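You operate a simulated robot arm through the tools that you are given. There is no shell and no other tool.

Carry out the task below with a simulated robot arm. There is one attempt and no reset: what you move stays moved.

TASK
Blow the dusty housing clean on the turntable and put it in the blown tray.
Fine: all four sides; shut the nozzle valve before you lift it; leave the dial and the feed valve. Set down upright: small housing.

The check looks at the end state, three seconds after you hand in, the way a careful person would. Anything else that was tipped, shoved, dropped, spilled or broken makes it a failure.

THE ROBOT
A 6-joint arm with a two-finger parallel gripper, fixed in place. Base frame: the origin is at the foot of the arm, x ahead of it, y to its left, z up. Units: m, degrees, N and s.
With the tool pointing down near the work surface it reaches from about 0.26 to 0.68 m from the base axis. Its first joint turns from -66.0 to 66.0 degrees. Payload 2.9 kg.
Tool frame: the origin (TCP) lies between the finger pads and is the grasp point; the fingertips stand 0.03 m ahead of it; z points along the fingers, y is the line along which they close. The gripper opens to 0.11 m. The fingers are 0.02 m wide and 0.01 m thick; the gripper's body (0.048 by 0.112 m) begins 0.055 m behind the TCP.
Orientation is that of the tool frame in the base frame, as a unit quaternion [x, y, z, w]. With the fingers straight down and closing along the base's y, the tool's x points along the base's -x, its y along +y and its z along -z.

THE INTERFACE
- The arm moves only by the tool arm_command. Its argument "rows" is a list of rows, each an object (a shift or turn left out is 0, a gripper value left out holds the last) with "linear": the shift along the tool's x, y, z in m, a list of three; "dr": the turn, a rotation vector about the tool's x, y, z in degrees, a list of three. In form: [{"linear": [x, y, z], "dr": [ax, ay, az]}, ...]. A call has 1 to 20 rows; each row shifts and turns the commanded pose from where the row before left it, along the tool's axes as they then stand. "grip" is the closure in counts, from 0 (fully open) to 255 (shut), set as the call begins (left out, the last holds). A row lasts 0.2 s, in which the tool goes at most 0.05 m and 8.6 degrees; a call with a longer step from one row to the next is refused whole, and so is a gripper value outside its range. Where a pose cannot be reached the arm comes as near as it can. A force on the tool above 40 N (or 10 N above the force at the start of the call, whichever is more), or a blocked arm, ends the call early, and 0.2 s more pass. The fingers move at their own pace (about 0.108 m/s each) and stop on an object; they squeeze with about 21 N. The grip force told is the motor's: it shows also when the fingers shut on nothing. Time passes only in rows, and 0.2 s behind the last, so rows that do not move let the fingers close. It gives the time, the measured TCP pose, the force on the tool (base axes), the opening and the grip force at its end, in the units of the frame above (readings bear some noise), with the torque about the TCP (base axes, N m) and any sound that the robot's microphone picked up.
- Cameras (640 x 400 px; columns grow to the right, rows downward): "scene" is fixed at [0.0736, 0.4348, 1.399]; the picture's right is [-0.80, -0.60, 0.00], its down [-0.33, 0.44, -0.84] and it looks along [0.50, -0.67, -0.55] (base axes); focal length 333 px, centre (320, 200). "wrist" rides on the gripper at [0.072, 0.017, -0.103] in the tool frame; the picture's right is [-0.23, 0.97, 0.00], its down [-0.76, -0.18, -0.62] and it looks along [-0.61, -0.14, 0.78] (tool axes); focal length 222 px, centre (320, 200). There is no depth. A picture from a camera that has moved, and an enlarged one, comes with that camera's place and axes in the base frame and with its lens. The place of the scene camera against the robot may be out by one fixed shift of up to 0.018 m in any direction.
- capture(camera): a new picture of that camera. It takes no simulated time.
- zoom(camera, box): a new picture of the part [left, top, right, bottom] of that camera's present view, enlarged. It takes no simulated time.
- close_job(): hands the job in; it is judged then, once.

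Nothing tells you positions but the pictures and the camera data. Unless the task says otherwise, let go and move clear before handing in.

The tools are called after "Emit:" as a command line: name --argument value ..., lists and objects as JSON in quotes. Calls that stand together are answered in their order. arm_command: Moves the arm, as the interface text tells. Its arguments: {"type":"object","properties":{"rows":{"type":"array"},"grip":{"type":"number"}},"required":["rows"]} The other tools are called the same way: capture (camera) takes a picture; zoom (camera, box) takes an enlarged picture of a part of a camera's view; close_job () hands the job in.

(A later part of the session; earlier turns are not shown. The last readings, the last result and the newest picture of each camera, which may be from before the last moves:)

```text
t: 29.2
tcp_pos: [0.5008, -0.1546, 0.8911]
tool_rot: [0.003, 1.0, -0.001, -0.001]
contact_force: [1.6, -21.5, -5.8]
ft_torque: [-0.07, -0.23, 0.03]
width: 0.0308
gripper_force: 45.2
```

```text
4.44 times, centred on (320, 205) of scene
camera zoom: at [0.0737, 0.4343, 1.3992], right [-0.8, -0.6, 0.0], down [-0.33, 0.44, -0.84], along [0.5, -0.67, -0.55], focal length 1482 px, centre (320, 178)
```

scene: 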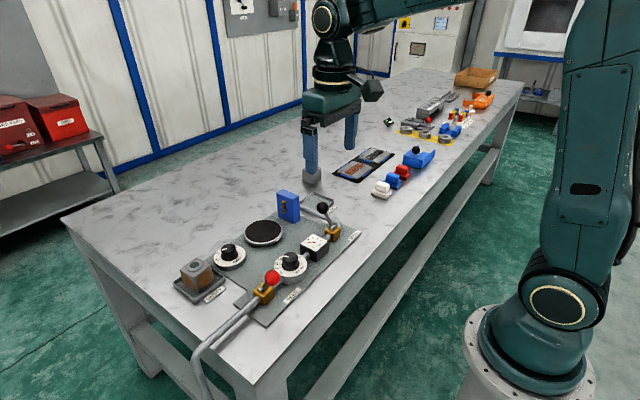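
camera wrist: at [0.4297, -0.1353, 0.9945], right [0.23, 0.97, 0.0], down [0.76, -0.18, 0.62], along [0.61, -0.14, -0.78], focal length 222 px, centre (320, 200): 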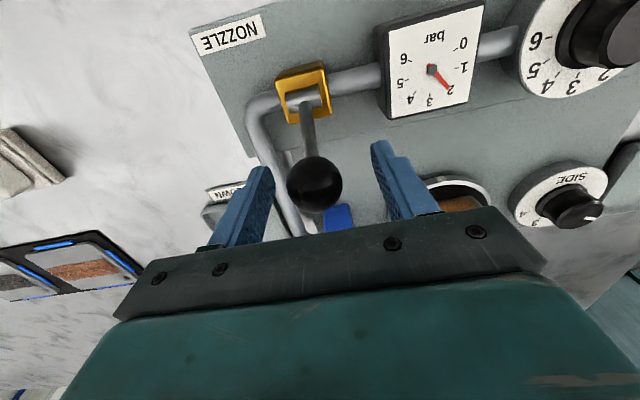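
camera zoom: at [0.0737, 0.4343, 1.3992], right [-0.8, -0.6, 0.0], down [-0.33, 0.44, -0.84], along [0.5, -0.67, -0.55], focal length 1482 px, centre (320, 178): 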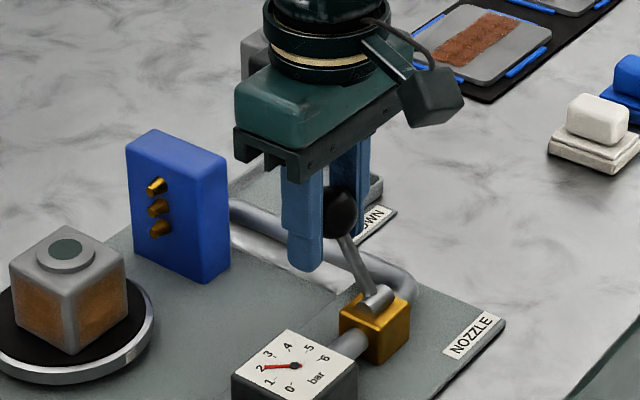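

The grip is on, but with a side force, and the ball may be off-centre on the pads. I'll look closer.

Emit:
zoom --camera "scene" --box '[300, 185, 350, 240]'

Emit:
zoom --camera "wrist" --box '[250, 60, 390, 220]'

```text
7.27 times, centred on (325, 212) of scene
camera zoom: at [0.0737, 0.4343, 1.3992], right [-0.8, -0.6, 0.0], down [-0.33, 0.44, -0.84], along [0.5, -0.67, -0.55], focal length 2425 px, centre (284, 109)
```

zoom: 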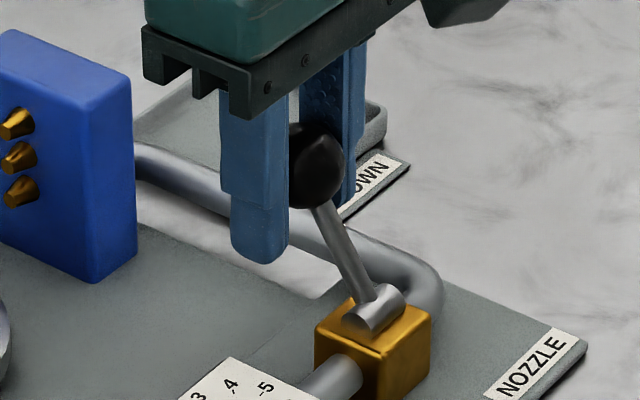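

```text
2.50 times, centred on (320, 140) of wrist
camera zoom: at [0.4297, -0.137, 0.9944], right [0.23, 0.97, 0.0], down [0.76, -0.18, 0.62], along [0.61, -0.15, -0.78], focal length 555 px, centre (320, 350)
```

zoom: 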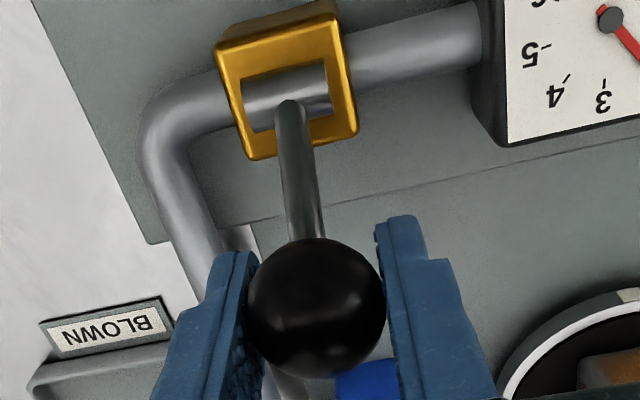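

The ball is held a little high on the pads; the lever is about 0.058 m long, leaning +27°. I'll swing it along its arc toward -x to open.

Emit:
arm_command --rows '[{"linear": [0, -0.001, 0]}, {"linear": [0.0084, 0, -0.0035]}, {"linear": [0.0088, 0, -0.0021]}, {"linear": [0.0091, 0, -0.0007]}, {"linear": [0.0091, 0, 0.0007]}, {"linear": [0.0088, 0, 0.0021]}, {"linear": [0.0084, 0, 0.0035]}, {"linear": [0, 0, 0]}]'

Emit:
zoom --camera "scene" --box '[300, 185, 370, 240]'

Emit:
zoom --camera "scene" --box '[220, 180, 320, 270]'

```text
t: 31.0
tcp_pos: [0.4523, -0.1549, 0.8933]
tool_rot: [0.0, 1.0, -0.002, 0.006]
contact_force: [13.3, -15.6, 22.1]
ft_torque: [0.04, -1.05, -0.1]
width: 0.0307
gripper_force: 45.0
```

```text
7.27 times, centred on (335, 212) of scene
camera zoom: at [0.0735, 0.4346, 1.3991], right [-0.8, -0.6, 0.0], down [-0.33, 0.44, -0.84], along [0.5, -0.67, -0.55], focal length 2425 px, centre (211, 109)
```

zoom: 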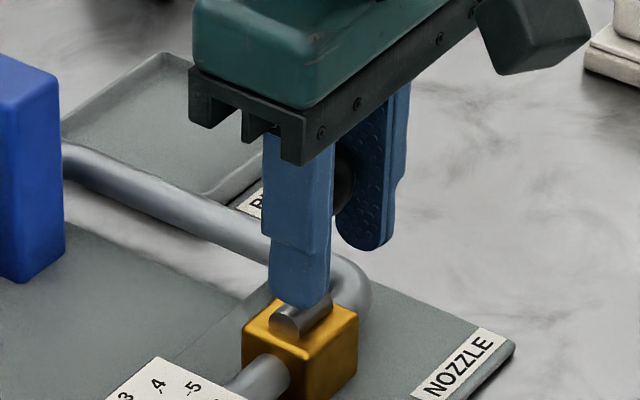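

```text
4.44 times, centred on (270, 225) of scene
camera zoom: at [0.0735, 0.4346, 1.3991], right [-0.8, -0.6, 0.0], down [-0.33, 0.44, -0.84], along [0.5, -0.67, -0.55], focal length 1482 px, centre (542, 89)
```

zoom: 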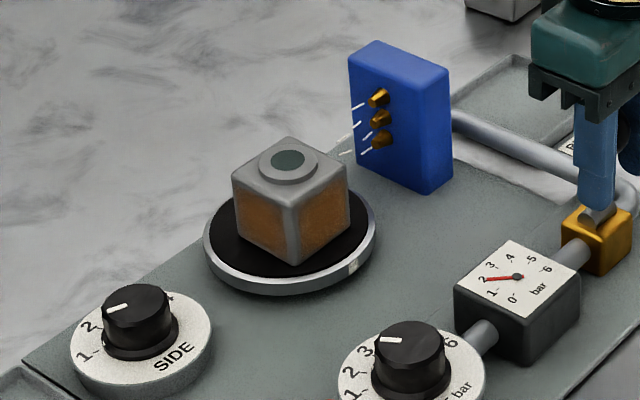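

The jets are visibly blowing toward the housing, so the valve is open. I'll let go of the lever and rise clear.

Emit:
arm_command --rows '[{"linear": [0, 0, 0]}, {"linear": [0, 0, 0]}, {"linear": [0, 0, -0.02]}, {"linear": [0, 0, -0.03]}, {"linear": [0, 0, -0.03]}, {"linear": [0, 0, 0]}]' --grip 130

Emit:
zoom --camera "scene" --box '[290, 175, 370, 245]'

Emit:
capture --camera "wrist"

Emit:
zoom --camera "scene" --box '[230, 180, 310, 250]'

```text
t: 32.4
tcp_pos: [0.4508, -0.1523, 0.971]
tool_rot: [0.0, 1.0, -0.001, 0.0]
contact_force: [0.2, 0.1, 0.6]
ft_torque: [0.02, 0.01, 0.0]
width: 0.0539
gripper_force: 0.1
```

```text
5.71 times, centred on (330, 210) of scene
camera zoom: at [0.0735, 0.4348, 1.399], right [-0.8, -0.6, 0.0], down [-0.33, 0.44, -0.84], along [0.5, -0.67, -0.55], focal length 1905 px, centre (263, 143)
```

zoom: 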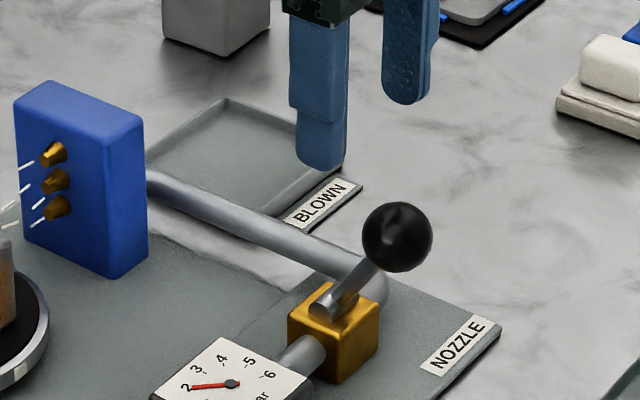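

```text
taken
camera wrist: at [0.3788, -0.1353, 1.0742], right [0.23, 0.97, 0.0], down [0.76, -0.18, 0.62], along [0.61, -0.14, -0.78], focal length 222 px, centre (320, 200)
```

wrist: 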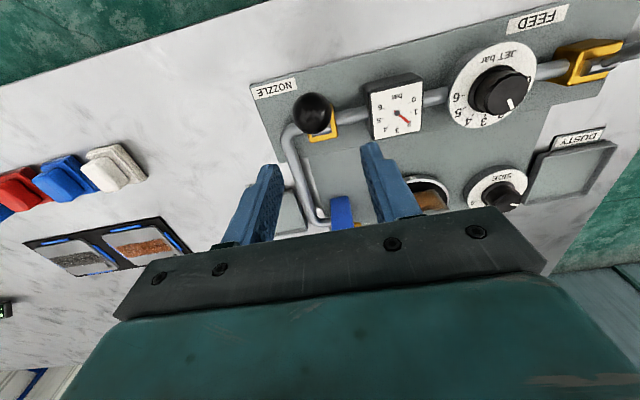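

```text
5.71 times, centred on (270, 215) of scene
camera zoom: at [0.0735, 0.4348, 1.399], right [-0.8, -0.6, 0.0], down [-0.33, 0.44, -0.84], along [0.5, -0.67, -0.55], focal length 1905 px, centre (606, 114)
```

zoom: 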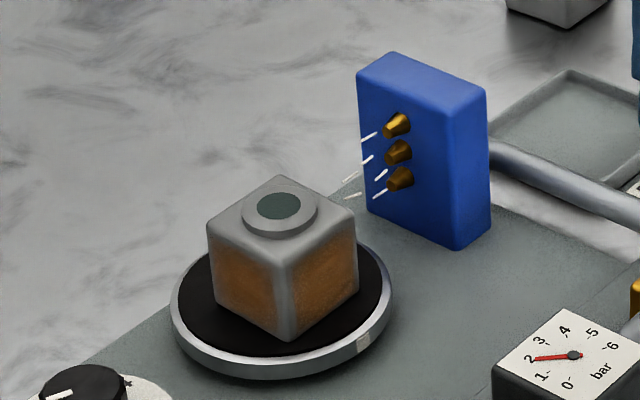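

The lever sits firmly in the open position and the jets are on. Next is the SIDE knob, centred near (0.618, 0.070) with its disc face at z ≈ 0.82 and marks about 40° apart clockwise. I'll move above it.

Emit:
arm_command --rows '[{"linear": [0, 0, -0.02]}, {"linear": [-0.0209, 0.0278, -0.005]}, {"linear": [-0.0209, 0.0278, 0]}, {"linear": [-0.0209, 0.0278, 0]}, {"linear": [-0.0209, 0.0278, 0]}, {"linear": [-0.0209, 0.0278, 0]}, {"linear": [-0.0209, 0.0278, 0]}, {"linear": [-0.0209, 0.0278, 0]}, {"linear": [-0.0209, 0.0278, 0]}, {"linear": [0, 0, 0.04]}, {"linear": [0, 0, 0]}]'

Emit:
zoom --camera "wrist" --box '[220, 40, 420, 220]'

Emit:
zoom --camera "scene" --box '[200, 180, 320, 280]'

```text
t: 34.8
tcp_pos: [0.6179, 0.0706, 0.9542]
tool_rot: [0.0, 1.0, 0.0, 0.0]
contact_force: [0.0, 0.4, 0.7]
ft_torque: [0.03, -0.01, -0.07]
width: 0.0537
gripper_force: 0.0
```

```text
2.22 times, centred on (320, 130) of wrist
camera zoom: at [0.5463, 0.0865, 1.0579], right [0.23, 0.97, 0.0], down [0.76, -0.18, 0.62], along [0.61, -0.14, -0.78], focal length 494 px, centre (320, 356)
```

zoom: 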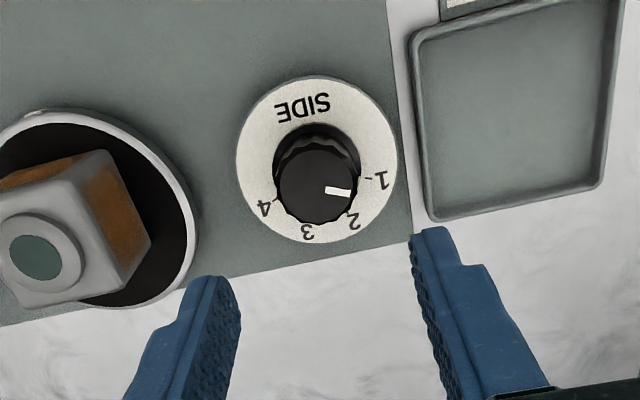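

```text
4.00 times, centred on (260, 230) of scene
camera zoom: at [0.0735, 0.4348, 1.399], right [-0.8, -0.6, 0.0], down [-0.33, 0.44, -0.84], along [0.5, -0.67, -0.55], focal length 1334 px, centre (560, 80)
```

zoom: 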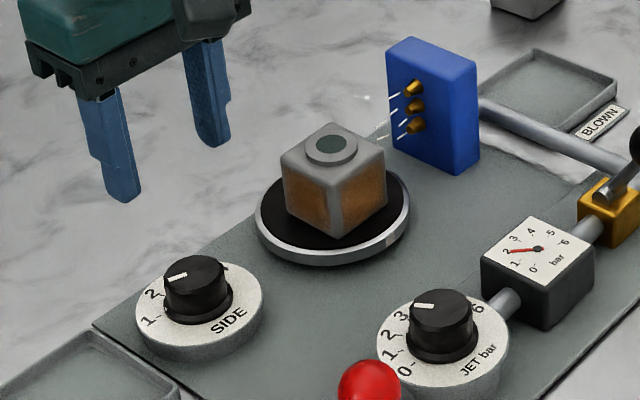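

The knob centre is confirmed at (0.6175, 0.069), with its top near 0.851 and pointer at 1. I'll pre-turn the wrist -60° so I can hold the knob through all three 40° steps, then go down over it.

Emit:
arm_command --rows '[{"linear": [0, -0.001, 0], "dr": [0, 0, -7.5]}, {"dr": [0, 0, -7.5]}, {"dr": [0, 0, -7.5]}, {"dr": [0, 0, -7.5]}, {"dr": [0, 0, -7.5]}, {"dr": [0, 0, -7.5]}, {"dr": [0, 0, -7.5]}, {"dr": [0, 0, -7.5]}, {"linear": [0, 0, 0]}]'

Emit:
capture --camera "wrist"

Emit:
capture --camera "scene"

```text
t: 36.8
tcp_pos: [0.6167, 0.0678, 0.9559]
tool_rot: [-0.501, 0.866, 0.0, -0.001]
contact_force: [0.6, -0.3, 0.5]
ft_torque: [-0.01, -0.02, 0.0]
width: 0.0539
gripper_force: 0.0
```

```text
taken
camera wrist: at [0.5667, 0.014, 1.0596], right [-0.73, 0.68, 0.0], down [0.53, 0.57, 0.62], along [0.43, 0.46, -0.78], focal length 222 px, centre (320, 200)
```

wrist: 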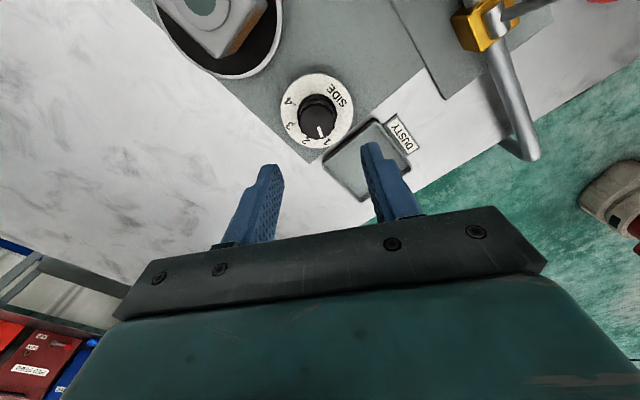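

```text
taken
```

scene: 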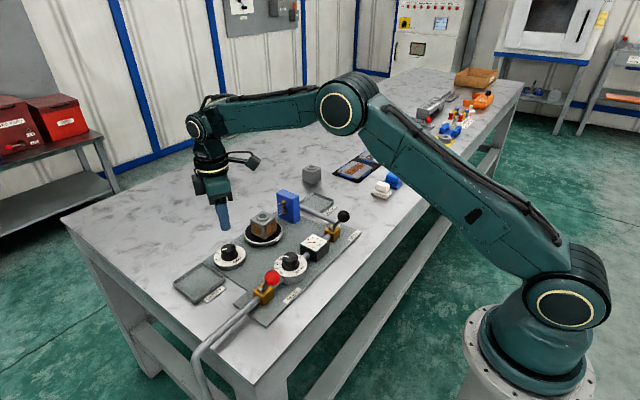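

The wrist is turned. I'll verify the knob centring in this orientation before descending.

Emit:
zoom --camera "wrist" --box '[240, 50, 400, 200]'

```text
2.67 times, centred on (320, 125) of wrist
camera zoom: at [0.5667, 0.014, 1.0596], right [-0.73, 0.68, 0.0], down [0.53, 0.57, 0.62], along [0.43, 0.46, -0.78], focal length 592 px, centre (320, 400)
```

zoom: 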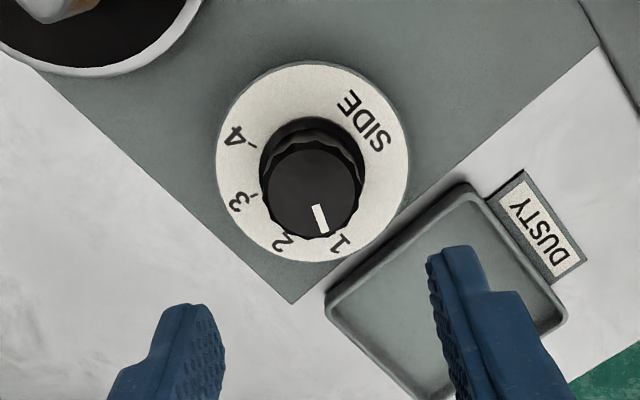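

Centring is within 2 mm. I'll go down over the knob and grip it.

Emit:
arm_command --rows '[{"linear": [-0.0008, -0.0013, 0.025]}, {"linear": [0, 0, 0.03]}, {"linear": [0, 0, 0.025]}, {"linear": [0, 0, 0.014]}, {"linear": [0, 0, 0]}]'

Emit:
zoom --camera "scene" --box '[190, 200, 310, 280]'

Emit:
arm_command --rows '[{"linear": [0, 0, 0]}, {"linear": [0, 0, 0]}, {"linear": [0, 0, 0]}]' --grip 255

Emit:
zoom --camera "scene" --box '[190, 200, 310, 280]'

```text
t: 38.0
tcp_pos: [0.6179, 0.069, 0.8615]
tool_rot: [-0.499, 0.866, 0.0, 0.001]
contact_force: [0.2, -0.1, 0.1]
ft_torque: [0.03, 0.02, -0.03]
width: 0.0542
gripper_force: 0.0
```

```text
5.00 times, centred on (250, 240) of scene
camera zoom: at [0.0736, 0.4348, 1.399], right [-0.8, -0.6, 0.0], down [-0.33, 0.44, -0.84], along [0.5, -0.67, -0.55], focal length 1667 px, centre (670, 0)
```

zoom: 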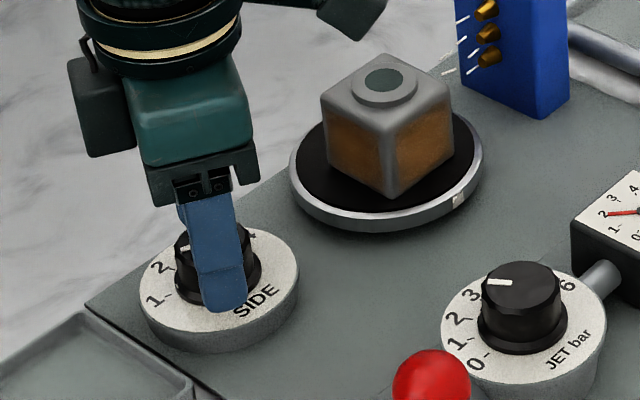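

```text
t: 38.8
tcp_pos: [0.62, 0.0677, 0.8623]
tool_rot: [-0.498, 0.867, -0.001, 0.003]
contact_force: [24.7, -11.2, -10.1]
ft_torque: [0.07, -0.51, -0.03]
width: 0.0354
gripper_force: 44.8
```

```text
5.00 times, centred on (250, 240) of scene
camera zoom: at [0.0744, 0.4346, 1.399], right [-0.8, -0.6, 0.0], down [-0.33, 0.44, -0.84], along [0.5, -0.67, -0.55], focal length 1667 px, centre (670, 0)
```

zoom: 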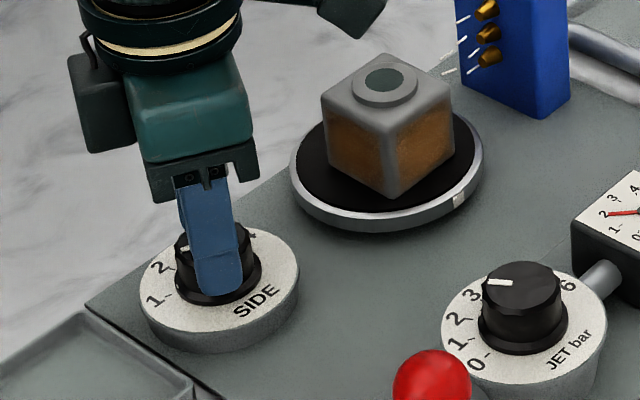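

The knob is gripped, with a side force showing I'm about 2 mm off. I'll relieve that first, then turn clockwise by 40° to side 2.

Emit:
arm_command --rows '[{"linear": [0, -0.002, 0]}, {"linear": [0, 0, 0]}]'

Emit:
arm_command --rows '[{"dr": [0, 0, 4]}, {"dr": [0, 0, 4]}, {"dr": [0, 0, 4]}, {"dr": [0, 0, 4]}, {"dr": [0, 0, 4]}, {"linear": [0, 0, 0]}]'

Emit:
zoom --camera "scene" --box '[190, 200, 310, 280]'

```text
t: 39.4
tcp_pos: [0.6201, 0.0686, 0.8621]
tool_rot: [-0.5, 0.866, 0.0, 0.0]
contact_force: [9.7, -10.6, 0.2]
ft_torque: [0.24, -0.76, -0.28]
width: 0.0353
gripper_force: 45.0
```

```text
t: 40.8
tcp_pos: [0.6206, 0.0675, 0.8625]
tool_rot: [-0.342, 0.94, -0.001, 0.001]
contact_force: [13.7, -2.5, 10.8]
ft_torque: [-0.28, -0.01, 0.0]
width: 0.0351
gripper_force: 44.6
```

```text
5.00 times, centred on (250, 240) of scene
camera zoom: at [0.0737, 0.4347, 1.399], right [-0.8, -0.6, 0.0], down [-0.33, 0.44, -0.84], along [0.5, -0.67, -0.55], focal length 1667 px, centre (670, 0)
```

zoom: 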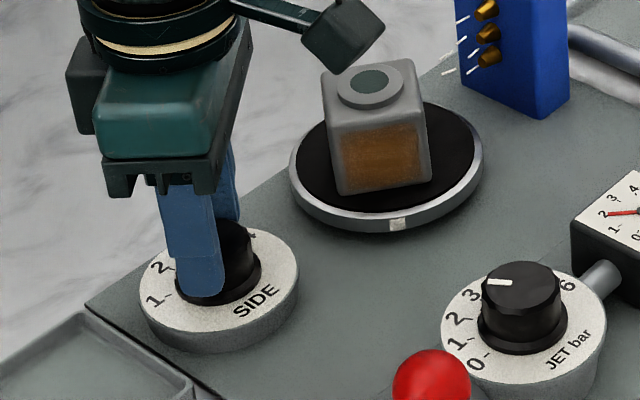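

The turntable follows the knob: it is about 45° around after 20° of knob. I'll complete the step to side 2.

Emit:
arm_command --rows '[{"dr": [0, 0, 4]}, {"dr": [0, 0, 4]}, {"dr": [0, 0, 4]}, {"dr": [0, 0, 4]}, {"dr": [0, 0, 4]}, {"linear": [0, 0, 0]}, {"linear": [0, 0, 0]}]'

Emit:
zoom --camera "scene" --box '[190, 200, 310, 280]'

```text
t: 42.4
tcp_pos: [0.6197, 0.067, 0.8636]
tool_rot: [-0.174, 0.985, 0.0, 0.001]
contact_force: [17.4, 0.5, 8.8]
ft_torque: [-0.15, 0.15, -0.02]
width: 0.035
gripper_force: 44.6
```

```text
5.00 times, centred on (250, 240) of scene
camera zoom: at [0.0738, 0.4348, 1.399], right [-0.8, -0.6, 0.0], down [-0.33, 0.44, -0.84], along [0.5, -0.67, -0.55], focal length 1667 px, centre (670, 0)
```

zoom: 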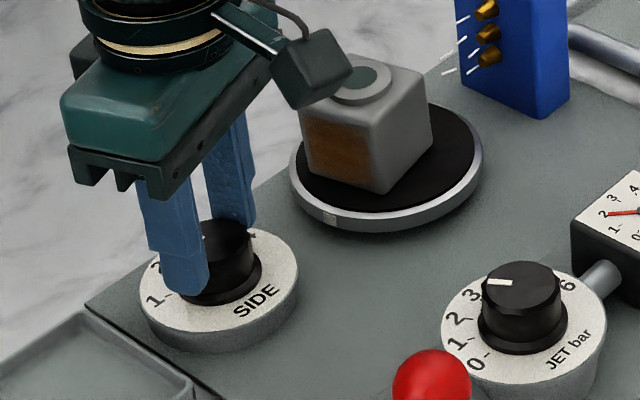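

The face blown first is now visible and clean. The table is about 6–9° short of square, so I'll nudge the knob 3.5° more and dwell.

Emit:
arm_command --rows '[{"dr": [0, 0, 1.75]}, {"dr": [0, 0, 1.75]}, {"linear": [0, 0, 0]}, {"linear": [0, 0, 0]}]'

Emit:
zoom --camera "scene" --box '[190, 200, 310, 280]'

Emit:
capture --camera "wrist"

```text
t: 43.4
tcp_pos: [0.6209, 0.0673, 0.8608]
tool_rot: [-0.144, 0.99, 0.001, 0.001]
contact_force: [13.5, 1.5, 9.5]
ft_torque: [0.09, -0.4, -0.04]
width: 0.0355
gripper_force: 44.6
```

```text
5.00 times, centred on (250, 240) of scene
camera zoom: at [0.0737, 0.4348, 1.399], right [-0.8, -0.6, 0.0], down [-0.33, 0.44, -0.84], along [0.5, -0.67, -0.55], focal length 1667 px, centre (670, 0)
```

zoom: 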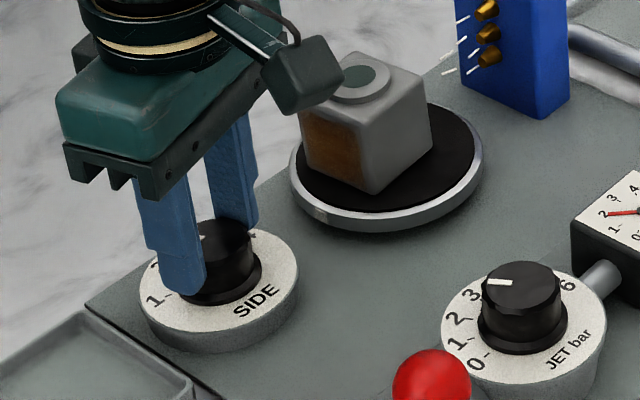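

```text
taken
camera wrist: at [0.5469, 0.0633, 0.9654], right [-0.06, 1.0, 0.0], down [0.78, 0.05, 0.63], along [0.62, 0.04, -0.78], focal length 222 px, centre (320, 200)
```

wrist: 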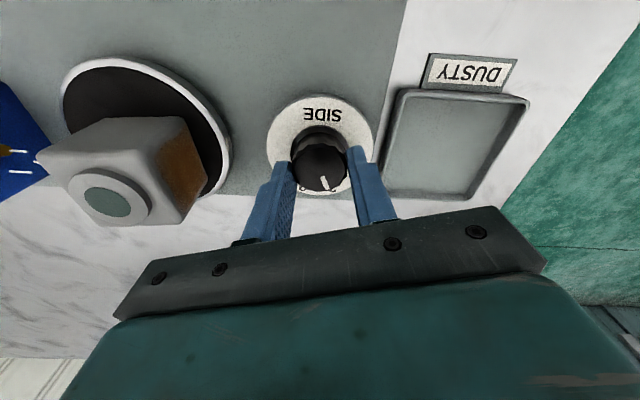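

Square to the nozzle now. I'll dwell several seconds for side 2.

Emit:
arm_command --rows '[{}, {}, {}, {}, {}, {}, {}, {}, {}, {}, {}, {}, {}, {}, {}, {}, {}, {}, {}, {}]'

Emit:
arm_command --rows '[{"linear": [0, 0, 0]}, {"linear": [0, 0, 0]}, {"linear": [0, 0, 0]}, {"linear": [0, 0, 0]}, {"linear": [0, 0, 0]}, {"linear": [0, 0, 0]}, {"linear": [0, 0, 0]}, {"linear": [0, 0, 0]}, {"linear": [0, 0, 0]}, {"linear": [0, 0, 0]}]'

```text
t: 47.6
tcp_pos: [0.6206, 0.0666, 0.8621]
tool_rot: [-0.144, 0.99, 0.0, 0.001]
contact_force: [14.5, 4.3, 9.2]
ft_torque: [0.11, -0.41, -0.01]
width: 0.0355
gripper_force: 45.0
```

```text
t: 49.8
tcp_pos: [0.6213, 0.0672, 0.8622]
tool_rot: [-0.143, 0.99, 0.0, 0.002]
contact_force: [14.0, 5.3, 9.3]
ft_torque: [0.15, -0.4, -0.01]
width: 0.0352
gripper_force: 45.0
```

Now another 40° clockwise to side 3.

Emit:
arm_command --rows '[{"linear": [-0.001, 0, 0], "dr": [0, 0, 4]}, {"dr": [0, 0, 4]}, {"dr": [0, 0, 4]}, {"dr": [0, 0, 4]}, {"dr": [0, 0, 4]}, {"dr": [0, 0, 4]}, {"dr": [0, 0, 4]}, {"dr": [0, 0, 4]}, {"dr": [0, 0, 4]}, {"dr": [0, 0, 4]}, {}, {}]'

Emit:
zoom --camera "scene" --box '[190, 200, 310, 280]'

Emit:
capture --camera "wrist"

```text
t: 52.4
tcp_pos: [0.6206, 0.0673, 0.8626]
tool_rot: [0.205, 0.979, -0.001, 0.001]
contact_force: [1.2, -5.2, 19.4]
ft_torque: [-0.13, 0.1, 0.0]
width: 0.0355
gripper_force: 45.4
```

```text
5.00 times, centred on (250, 240) of scene
camera zoom: at [0.0732, 0.4347, 1.399], right [-0.8, -0.6, 0.0], down [-0.33, 0.44, -0.84], along [0.5, -0.67, -0.55], focal length 1667 px, centre (670, 0)
```

zoom: 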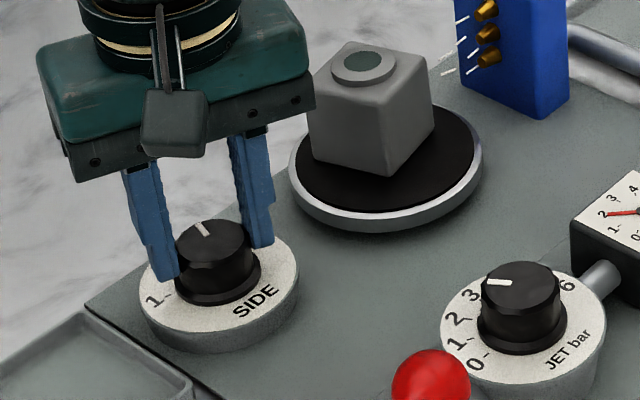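

```text
taken
camera wrist: at [0.5618, 0.1117, 0.9655], right [0.6, 0.8, 0.0], down [0.63, -0.47, 0.62], along [0.5, -0.37, -0.78], focal length 222 px, centre (320, 200)
```

wrist: 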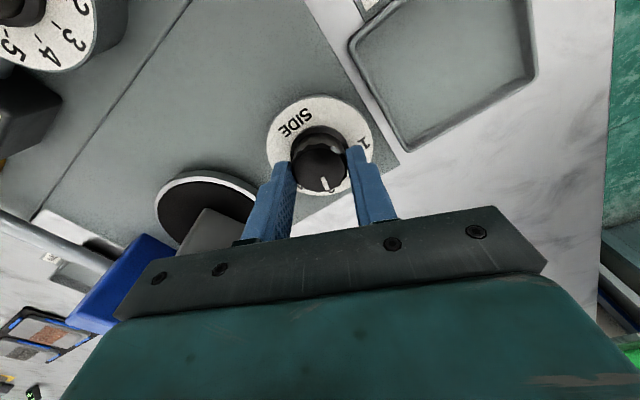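

Two cleaned faces are showing. The gearing looks like 45° of knob per 90° of table, so I'll add 6.5° and dwell for side 3.

Emit:
arm_command --rows '[{"dr": [0, 0, 3.25]}, {"dr": [0, 0, 3.25]}, {}, {}, {}]'

Emit:
zoom --camera "scene" --box '[190, 200, 310, 280]'

Emit:
zoom --camera "wrist" --box '[230, 70, 410, 220]'

```text
t: 53.6
tcp_pos: [0.6199, 0.0671, 0.8627]
tool_rot: [0.26, 0.966, 0.0, 0.0]
contact_force: [-1.9, -9.5, 19.6]
ft_torque: [-0.25, 0.29, 0.02]
width: 0.0355
gripper_force: 44.9
```

```text
5.00 times, centred on (250, 240) of scene
camera zoom: at [0.0731, 0.4346, 1.3991], right [-0.8, -0.6, 0.0], down [-0.33, 0.44, -0.84], along [0.5, -0.67, -0.55], focal length 1667 px, centre (670, 0)
```

zoom: 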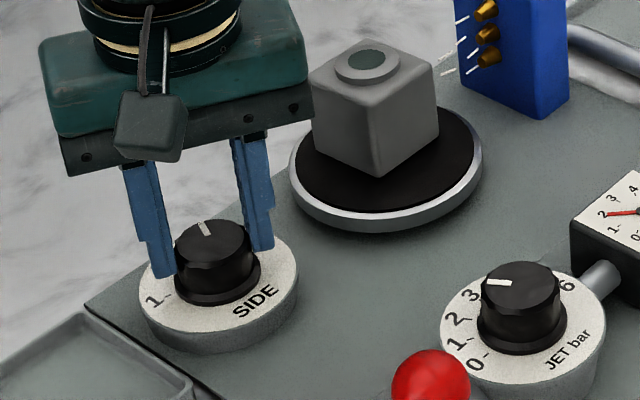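

```text
2.67 times, centred on (320, 145) of wrist
camera zoom: at [0.5672, 0.1181, 0.9655], right [0.68, 0.73, 0.0], down [0.57, -0.54, 0.62], along [0.45, -0.43, -0.78], focal length 592 px, centre (320, 347)
```

zoom: 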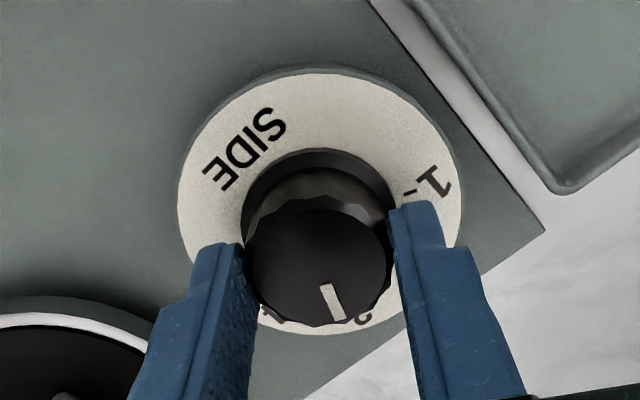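

The angle is square, but the housing looks shifted by a few mm on the disc. I'll check it closely.

Emit:
zoom --camera "scene" --box '[240, 190, 300, 250]'

```text
6.67 times, centred on (270, 220) of scene
camera zoom: at [0.0731, 0.4346, 1.3991], right [-0.8, -0.6, 0.0], down [-0.33, 0.44, -0.84], along [0.5, -0.67, -0.55], focal length 2223 px, centre (653, 67)
```

zoom: 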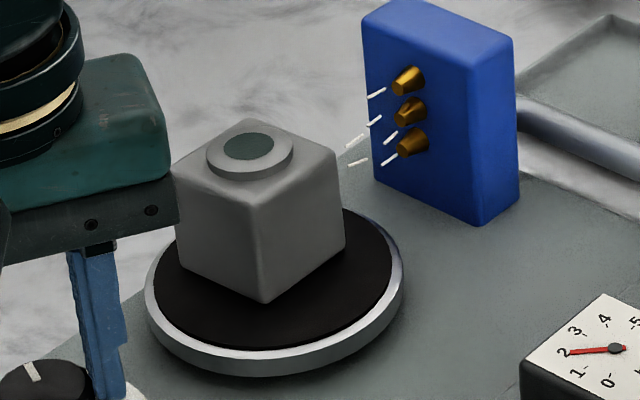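

The shift fits a simple ~8 mm eccentric placement turned through 180°, not sliding, so it is safe. I'll dwell for side 3.

Emit:
arm_command --rows '[{}, {}, {}, {}, {}, {}, {}, {}, {}, {}, {}, {}, {}, {}, {}, {}, {}, {}, {}, {}]'

Emit:
arm_command --rows '[{}, {}, {}, {}, {}, {}, {}, {}, {}, {}]'

Emit:
arm_command --rows '[{"dr": [0, 0, 4.5]}, {"dr": [0, 0, 4.5]}, {"dr": [0, 0, 4.5]}, {"dr": [0, 0, 4.5]}, {"dr": [0, 0, 4.5]}, {"dr": [0, 0, 4.5]}, {"dr": [0, 0, 4.5]}, {"dr": [0, 0, 4.5]}, {"dr": [0, 0, 4]}, {"dr": [0, 0, 4]}, {}, {}]'

Emit:
zoom --camera "scene" --box '[190, 200, 310, 280]'

Emit:
capture --camera "wrist"

```text
t: 57.8
tcp_pos: [0.621, 0.0667, 0.8624]
tool_rot: [0.259, 0.966, 0.0, 0.0]
contact_force: [-3.9, -16.2, 19.3]
ft_torque: [-0.43, 0.09, 0.0]
width: 0.0352
gripper_force: 44.9
```

```text
t: 60.0
tcp_pos: [0.6207, 0.0676, 0.861]
tool_rot: [0.258, 0.966, 0.0, 0.0]
contact_force: [-4.1, -17.4, 16.8]
ft_torque: [-0.44, 0.08, 0.01]
width: 0.0354
gripper_force: 45.2
```

```text
t: 62.6
tcp_pos: [0.6201, 0.0668, 0.862]
tool_rot: [0.603, 0.798, -0.001, 0.0]
contact_force: [-11.6, -20.1, 14.4]
ft_torque: [-0.47, 0.39, -0.03]
width: 0.0354
gripper_force: 45.1
```

```text
5.00 times, centred on (250, 240) of scene
camera zoom: at [0.073, 0.4343, 1.3992], right [-0.8, -0.6, 0.0], down [-0.33, 0.44, -0.84], along [0.5, -0.67, -0.55], focal length 1667 px, centre (670, 0)
```

zoom: 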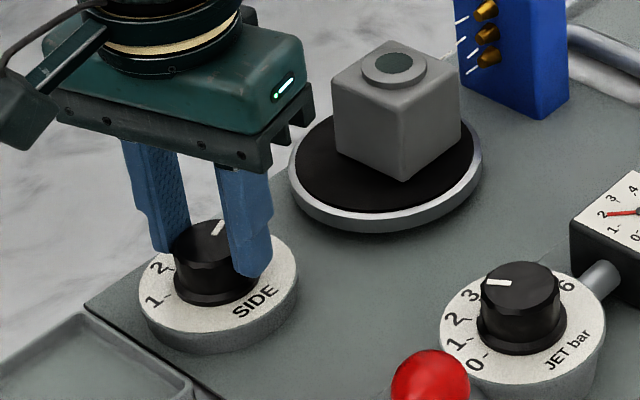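

```text
taken
camera wrist: at [0.6177, 0.1413, 0.9654], right [1.0, 0.05, 0.0], down [0.04, -0.78, 0.62], along [0.03, -0.62, -0.78], focal length 222 px, centre (320, 200)
```

wrist: 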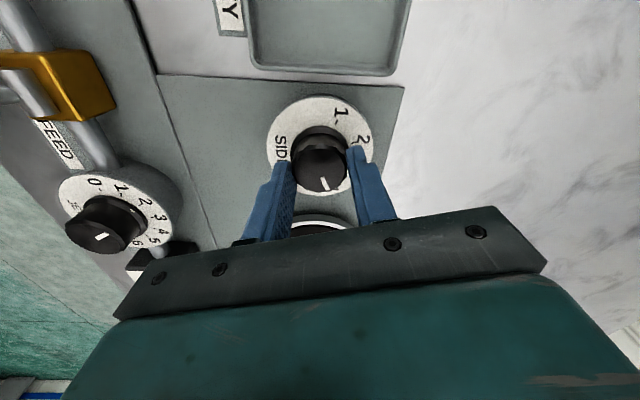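

Side 4 faces the nozzle squarely, and sides 2 and 3 show clean. I'll dwell for side 4.

Emit:
arm_command --rows '[{}, {}, {}, {}, {}, {}, {}, {}, {}, {}, {}, {}, {}, {}, {}, {}, {}, {}, {}, {}]'

Emit:
arm_command --rows '[{}, {}, {}, {}, {}, {}, {}, {}, {}, {}, {}, {}]'

```text
t: 66.8
tcp_pos: [0.6191, 0.0673, 0.8622]
tool_rot: [0.602, 0.799, -0.001, 0.0]
contact_force: [-14.7, -19.4, 9.2]
ft_torque: [-0.5, 0.25, 0.02]
width: 0.0357
gripper_force: 45.1
```

```text
t: 69.4
tcp_pos: [0.6205, 0.0672, 0.8624]
tool_rot: [0.603, 0.798, -0.001, -0.001]
contact_force: [-14.7, -19.7, 7.9]
ft_torque: [-0.48, 0.33, -0.01]
width: 0.0354
gripper_force: 44.4
```

All four sides have had their dwell. I'll turn the knob back to its starting mark 1, which also shows me the side-4 face.

Emit:
arm_command --rows '[{"dr": [0, 0, -3]}, {"dr": [0, 0, -4.5]}, {"dr": [0, 0, -4.5]}, {"dr": [0, 0, -4.5]}, {"dr": [0, 0, -4.5]}, {"dr": [0, 0, -4.5]}, {"dr": [0, 0, -4.5]}, {"dr": [0, 0, -4.5]}, {"dr": [0, 0, -4.5]}, {"dr": [0, 0, -4.5]}, {"dr": [0, 0, -4.5]}, {"dr": [0, 0, -4.5]}, {"dr": [0, 0, -4.5]}, {"dr": [0, 0, -4.5]}, {"dr": [0, 0, -4.5]}, {"dr": [0, 0, -3]}, {}]'

Emit:
zoom --camera "scene" --box '[190, 200, 310, 280]'

```text
t: 73.0
tcp_pos: [0.6213, 0.0667, 0.8624]
tool_rot: [0.044, 0.999, 0.0, 0.0]
contact_force: [-5.7, -18.5, 0.6]
ft_torque: [-0.51, 0.04, 0.04]
width: 0.0354
gripper_force: 45.1
```

```text
5.00 times, centred on (250, 240) of scene
camera zoom: at [0.0734, 0.4344, 1.3991], right [-0.8, -0.6, 0.0], down [-0.33, 0.44, -0.84], along [0.5, -0.67, -0.55], focal length 1667 px, centre (670, 0)
```

zoom: 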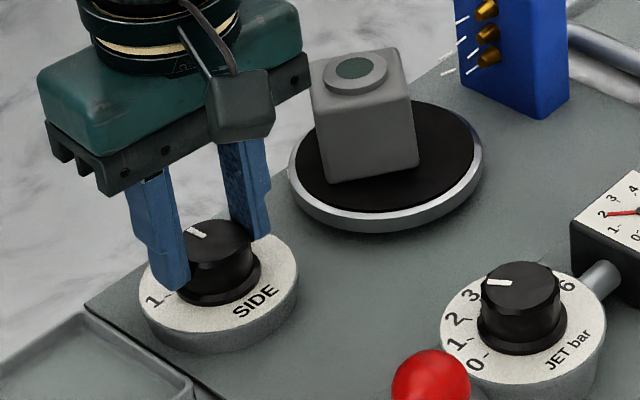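

It is turning back well. I'll continue to mark 1.

Emit:
arm_command --rows '[{"dr": [0, 0, -3]}, {"dr": [0, 0, -4.5]}, {"dr": [0, 0, -4.5]}, {"dr": [0, 0, -4.5]}, {"dr": [0, 0, -4.5]}, {"dr": [0, 0, -4.5]}, {"dr": [0, 0, -4.5]}, {"dr": [0, 0, -4.5]}, {"dr": [0, 0, -4.5]}, {"dr": [0, 0, -4.5]}, {"dr": [0, 0, -4.5]}, {"dr": [0, 0, -4.5]}, {"dr": [0, 0, -4.5]}, {"dr": [0, 0, -4.5]}, {"dr": [0, 0, -3]}, {"dr": [0, 0, -0.5]}, {}]'

Emit:
zoom --camera "scene" --box '[190, 200, 310, 280]'

```text
t: 76.6
tcp_pos: [0.6198, 0.0673, 0.8622]
tool_rot: [-0.501, 0.866, 0.001, 0.0]
contact_force: [-13.1, 0.9, 10.4]
ft_torque: [-0.18, 0.62, -0.64]
width: 0.0354
gripper_force: 44.7
```

```text
5.00 times, centred on (250, 240) of scene
camera zoom: at [0.073, 0.4349, 1.399], right [-0.8, -0.6, 0.0], down [-0.33, 0.44, -0.84], along [0.5, -0.67, -0.55], focal length 1667 px, centre (670, 0)
```

zoom: 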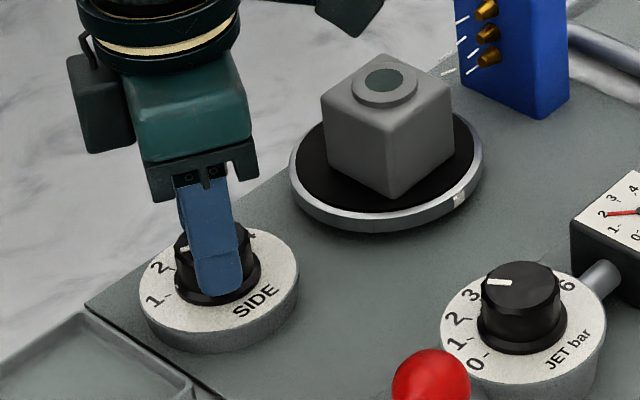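

Back at mark 1 with sides 3 and 4 clean, and I saw sides 1 and 2 clean earlier. I'll release the knob, rise, and turn the wrist back.

Emit:
arm_command --rows '[{}, {}, {}, {"linear": [0, 0, -0.02]}, {"linear": [0, 0, -0.04]}, {"linear": [0, 0, -0.04]}, {"linear": [0, 0, -0.03], "dr": [0, 0, 7.5]}, {"dr": [0, 0, 7.5]}, {"dr": [0, 0, 7.5]}, {"dr": [0, 0, 7.5]}, {"dr": [0, 0, 7.5]}, {"dr": [0, 0, 7.5]}, {"dr": [0, 0, 7.5]}, {"dr": [0, 0, 7.5]}, {}]' --grip 130

Emit:
capture --camera "wrist"

Emit:
zoom --camera "scene" --box '[190, 180, 350, 280]'

```text
t: 79.8
tcp_pos: [0.6213, 0.0675, 0.9915]
tool_rot: [0.001, 1.0, 0.0, 0.0]
contact_force: [-0.3, 0.0, 0.1]
ft_torque: [0.02, 0.02, -0.04]
width: 0.0539
gripper_force: 0.1
```

```text
taken
camera wrist: at [0.5491, 0.0849, 1.0951], right [0.23, 0.97, 0.0], down [0.76, -0.18, 0.62], along [0.61, -0.14, -0.78], focal length 222 px, centre (320, 200)
```

wrist: 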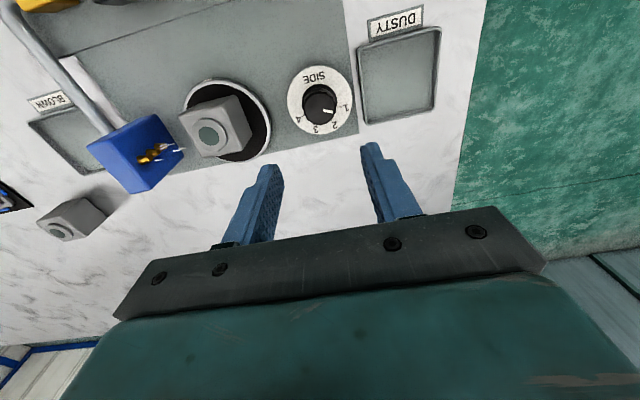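

```text
4.00 times, centred on (270, 230) of scene
camera zoom: at [0.0736, 0.4348, 1.399], right [-0.8, -0.6, 0.0], down [-0.33, 0.44, -0.84], along [0.5, -0.67, -0.55], focal length 1334 px, centre (520, 80)
```

zoom: 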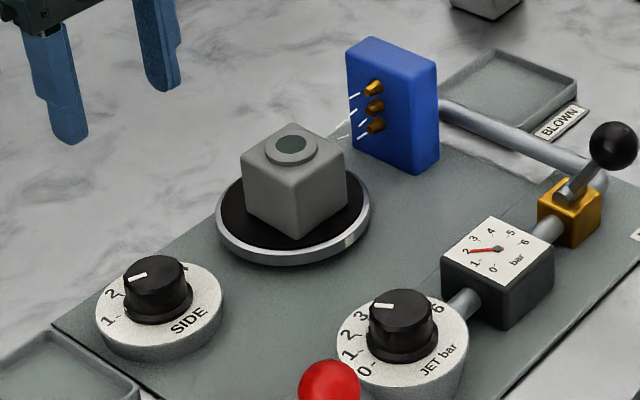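

The housing looks clean all over. Now I'll go back to the nozzle lever (ball near (0.435, -0.154, 0.895)) to shut it.

Emit:
arm_command --rows '[{"linear": [0.0233, -0.0278, 0]}, {"linear": [0.0233, -0.0278, 0]}, {"linear": [0.0233, -0.0278, 0]}, {"linear": [0.0233, -0.0278, 0]}, {"linear": [0.0233, -0.0278, 0]}, {"linear": [0.0233, -0.0278, 0]}, {"linear": [0.0233, -0.0278, 0]}, {"linear": [0.0233, -0.0278, 0]}, {}]'

Emit:
zoom --camera "wrist" --box '[230, 40, 410, 220]'

```text
t: 81.8
tcp_pos: [0.4338, -0.156, 0.9956]
tool_rot: [0.0, 1.0, 0.0, 0.0]
contact_force: [-0.4, -0.2, 0.7]
ft_torque: [0.0, 0.0, -0.03]
width: 0.0537
gripper_force: 0.1
```

```text
2.22 times, centred on (320, 130) of wrist
camera zoom: at [0.3616, -0.1377, 1.0988], right [0.23, 0.97, 0.0], down [0.76, -0.18, 0.62], along [0.61, -0.14, -0.78], focal length 494 px, centre (320, 356)
```

zoom: 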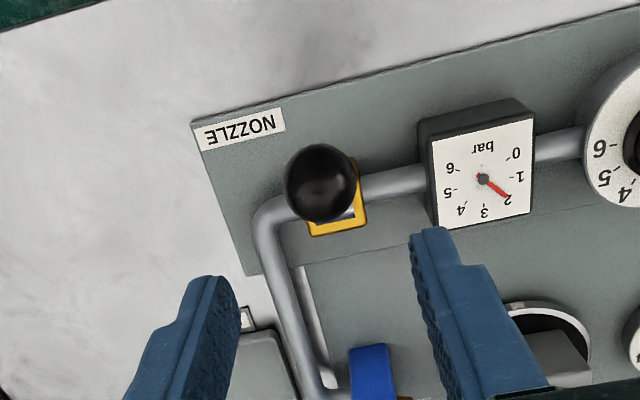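

The ball is at about (0.432, -0.153, 0.895). I'll descend around it.

Emit:
arm_command --rows '[{"linear": [0.002, 0.002, 0.03]}, {"linear": [0, 0, 0.03]}, {"linear": [0, 0, 0.025]}, {"linear": [0, 0, 0.016]}, {}]'

Emit:
capture --camera "wrist"

Emit:
zoom --camera "scene" --box '[300, 180, 380, 250]'

```text
t: 83.0
tcp_pos: [0.4314, -0.1524, 0.891]
tool_rot: [0.0, 1.0, 0.0, 0.001]
contact_force: [-0.1, -0.2, -0.6]
ft_torque: [0.03, 0.01, -0.01]
width: 0.0539
gripper_force: 0.0
```

```text
taken
camera wrist: at [0.3602, -0.1356, 0.9947], right [0.23, 0.97, 0.0], down [0.76, -0.18, 0.62], along [0.61, -0.14, -0.78], focal length 222 px, centre (320, 200)
```

wrist: 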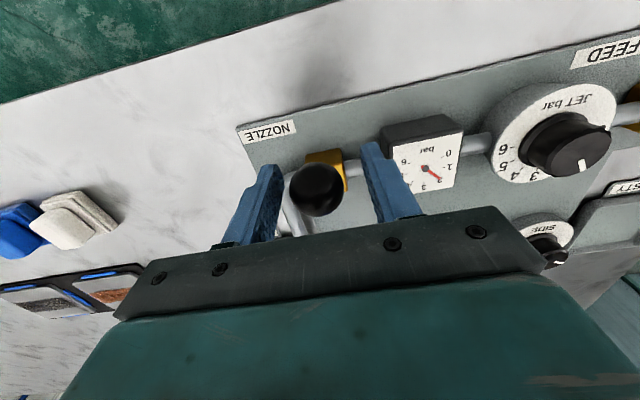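

```text
5.71 times, centred on (340, 215) of scene
camera zoom: at [0.0736, 0.4348, 1.399], right [-0.8, -0.6, 0.0], down [-0.33, 0.44, -0.84], along [0.5, -0.67, -0.55], focal length 1905 px, centre (206, 114)
```

zoom: 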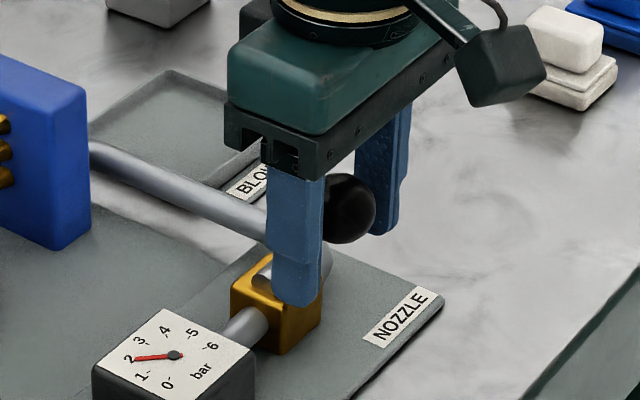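

The ball is between the pads. I'll close on it and swing the lever back along its arc to +x.

Emit:
arm_command --rows '[{"linear": [0, -0.001, 0]}, {}, {}]' --grip 255

Emit:
arm_command --rows '[{"linear": [-0.0074, 0, -0.0042]}, {"linear": [-0.008, 0, -0.0032]}, {"linear": [-0.0084, 0, -0.0019]}, {"linear": [-0.0086, 0, -0.0006]}, {"linear": [-0.0086, 0, 0.0006]}, {"linear": [-0.0084, 0, 0.0019]}, {"linear": [-0.008, 0, 0.0032]}, {"linear": [-0.0074, 0, 0.0042]}, {}]'

Emit:
zoom --camera "scene" --box '[270, 170, 370, 250]'

```text
t: 83.8
tcp_pos: [0.4322, -0.1541, 0.8923]
tool_rot: [0.001, 1.0, 0.0, 0.001]
contact_force: [-1.4, -11.1, 2.1]
ft_torque: [0.0, 0.02, -0.04]
width: 0.0307
gripper_force: 45.1
```

```text
t: 85.8
tcp_pos: [0.4966, -0.1527, 0.8915]
tool_rot: [0.0, 1.0, 0.0, 0.0]
contact_force: [0.2, -0.2, -0.3]
ft_torque: [0.02, -0.02, -0.01]
width: 0.0001
gripper_force: 37.7
```

```text
5.00 times, centred on (320, 210) of scene
camera zoom: at [0.0736, 0.4348, 1.399], right [-0.8, -0.6, 0.0], down [-0.33, 0.44, -0.84], along [0.5, -0.67, -0.55], focal length 1667 px, centre (320, 150)
```

zoom: 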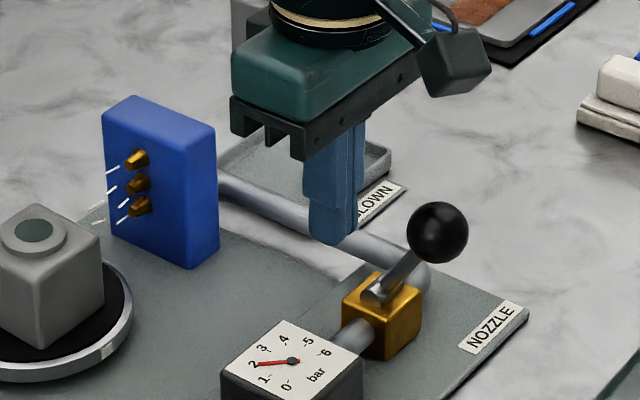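

The pads slipped off the ball and the lever is still open. I'll use a positive push instead: closed fingers go on the base side of the ball and push it toward +x.

Emit:
arm_command --rows '[{"linear": [0, 0, -0.04]}, {"linear": [0, 0, -0.04]}, {"linear": [0.038, 0, 0]}, {"linear": [0.038, 0, 0]}, {"linear": [0.038, 0, 0]}, {"linear": [0, 0, 0.035]}, {"linear": [0, 0, 0.03]}, {}]'

Emit:
zoom --camera "scene" --box '[290, 170, 390, 250]'

Emit:
capture --camera "wrist"

```text
t: 87.6
tcp_pos: [0.3826, -0.1513, 0.9048]
tool_rot: [0.0, 1.0, 0.001, 0.0]
contact_force: [0.9, 0.3, 0.2]
ft_torque: [-0.01, -0.01, 0.0]
width: 0.0002
gripper_force: 37.7
```

```text
5.00 times, centred on (340, 210) of scene
camera zoom: at [0.0736, 0.4348, 1.399], right [-0.8, -0.6, 0.0], down [-0.33, 0.44, -0.84], along [0.5, -0.67, -0.55], focal length 1667 px, centre (220, 150)
```

zoom: 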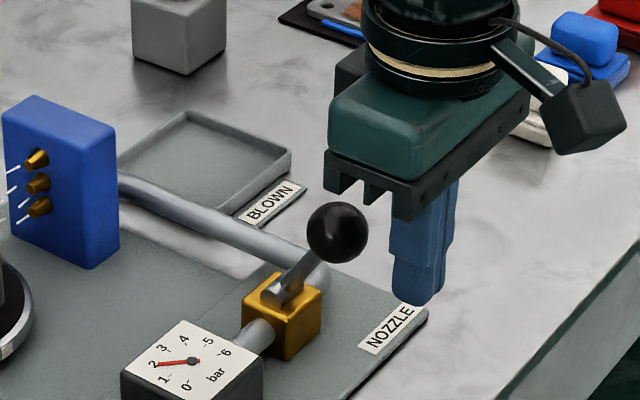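

```text
taken
camera wrist: at [0.3112, -0.135, 1.0083], right [0.23, 0.97, 0.0], down [0.76, -0.18, 0.62], along [0.61, -0.14, -0.78], focal length 222 px, centre (320, 200)
```

wrist: 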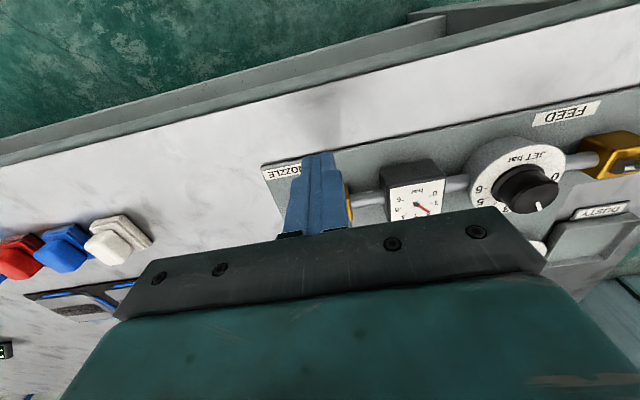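

The fingers are beside the ball. I'll push toward +x steadily.

Emit:
arm_command --rows '[{"linear": [-0.008, -0.002, 0.004]}, {"linear": [-0.008, 0, 0]}, {"linear": [-0.008, 0, 0]}, {"linear": [-0.008, 0, 0]}, {"linear": [-0.008, 0, 0]}, {"linear": [-0.008, 0, 0]}, {"linear": [-0.008, 0, 0]}, {"linear": [-0.008, 0, 0]}, {"linear": [-0.008, 0, 0]}, {"linear": [-0.008, 0, 0]}, {"linear": [-0.008, 0, 0]}, {}]'

Emit:
zoom --camera "scene" --box '[270, 170, 370, 250]'

```text
t: 90.2
tcp_pos: [0.4705, -0.1559, 0.9019]
tool_rot: [0.0, 1.0, 0.0, -0.001]
contact_force: [-2.6, -0.1, 0.0]
ft_torque: [0.01, 0.12, 0.02]
width: 0.0
gripper_force: 37.3
```

```text
5.00 times, centred on (320, 210) of scene
camera zoom: at [0.0735, 0.4348, 1.399], right [-0.8, -0.6, 0.0], down [-0.33, 0.44, -0.84], along [0.5, -0.67, -0.55], focal length 1667 px, centre (320, 150)
```

zoom: 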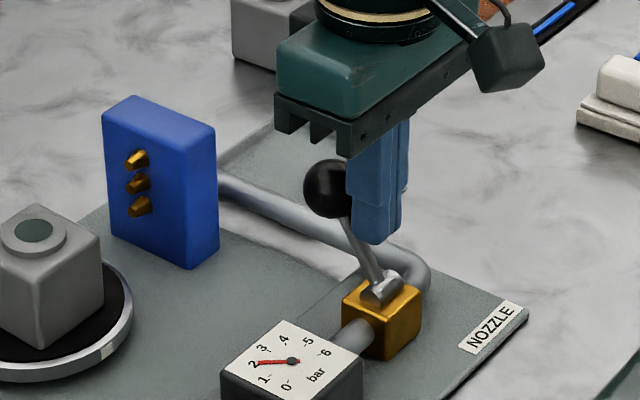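

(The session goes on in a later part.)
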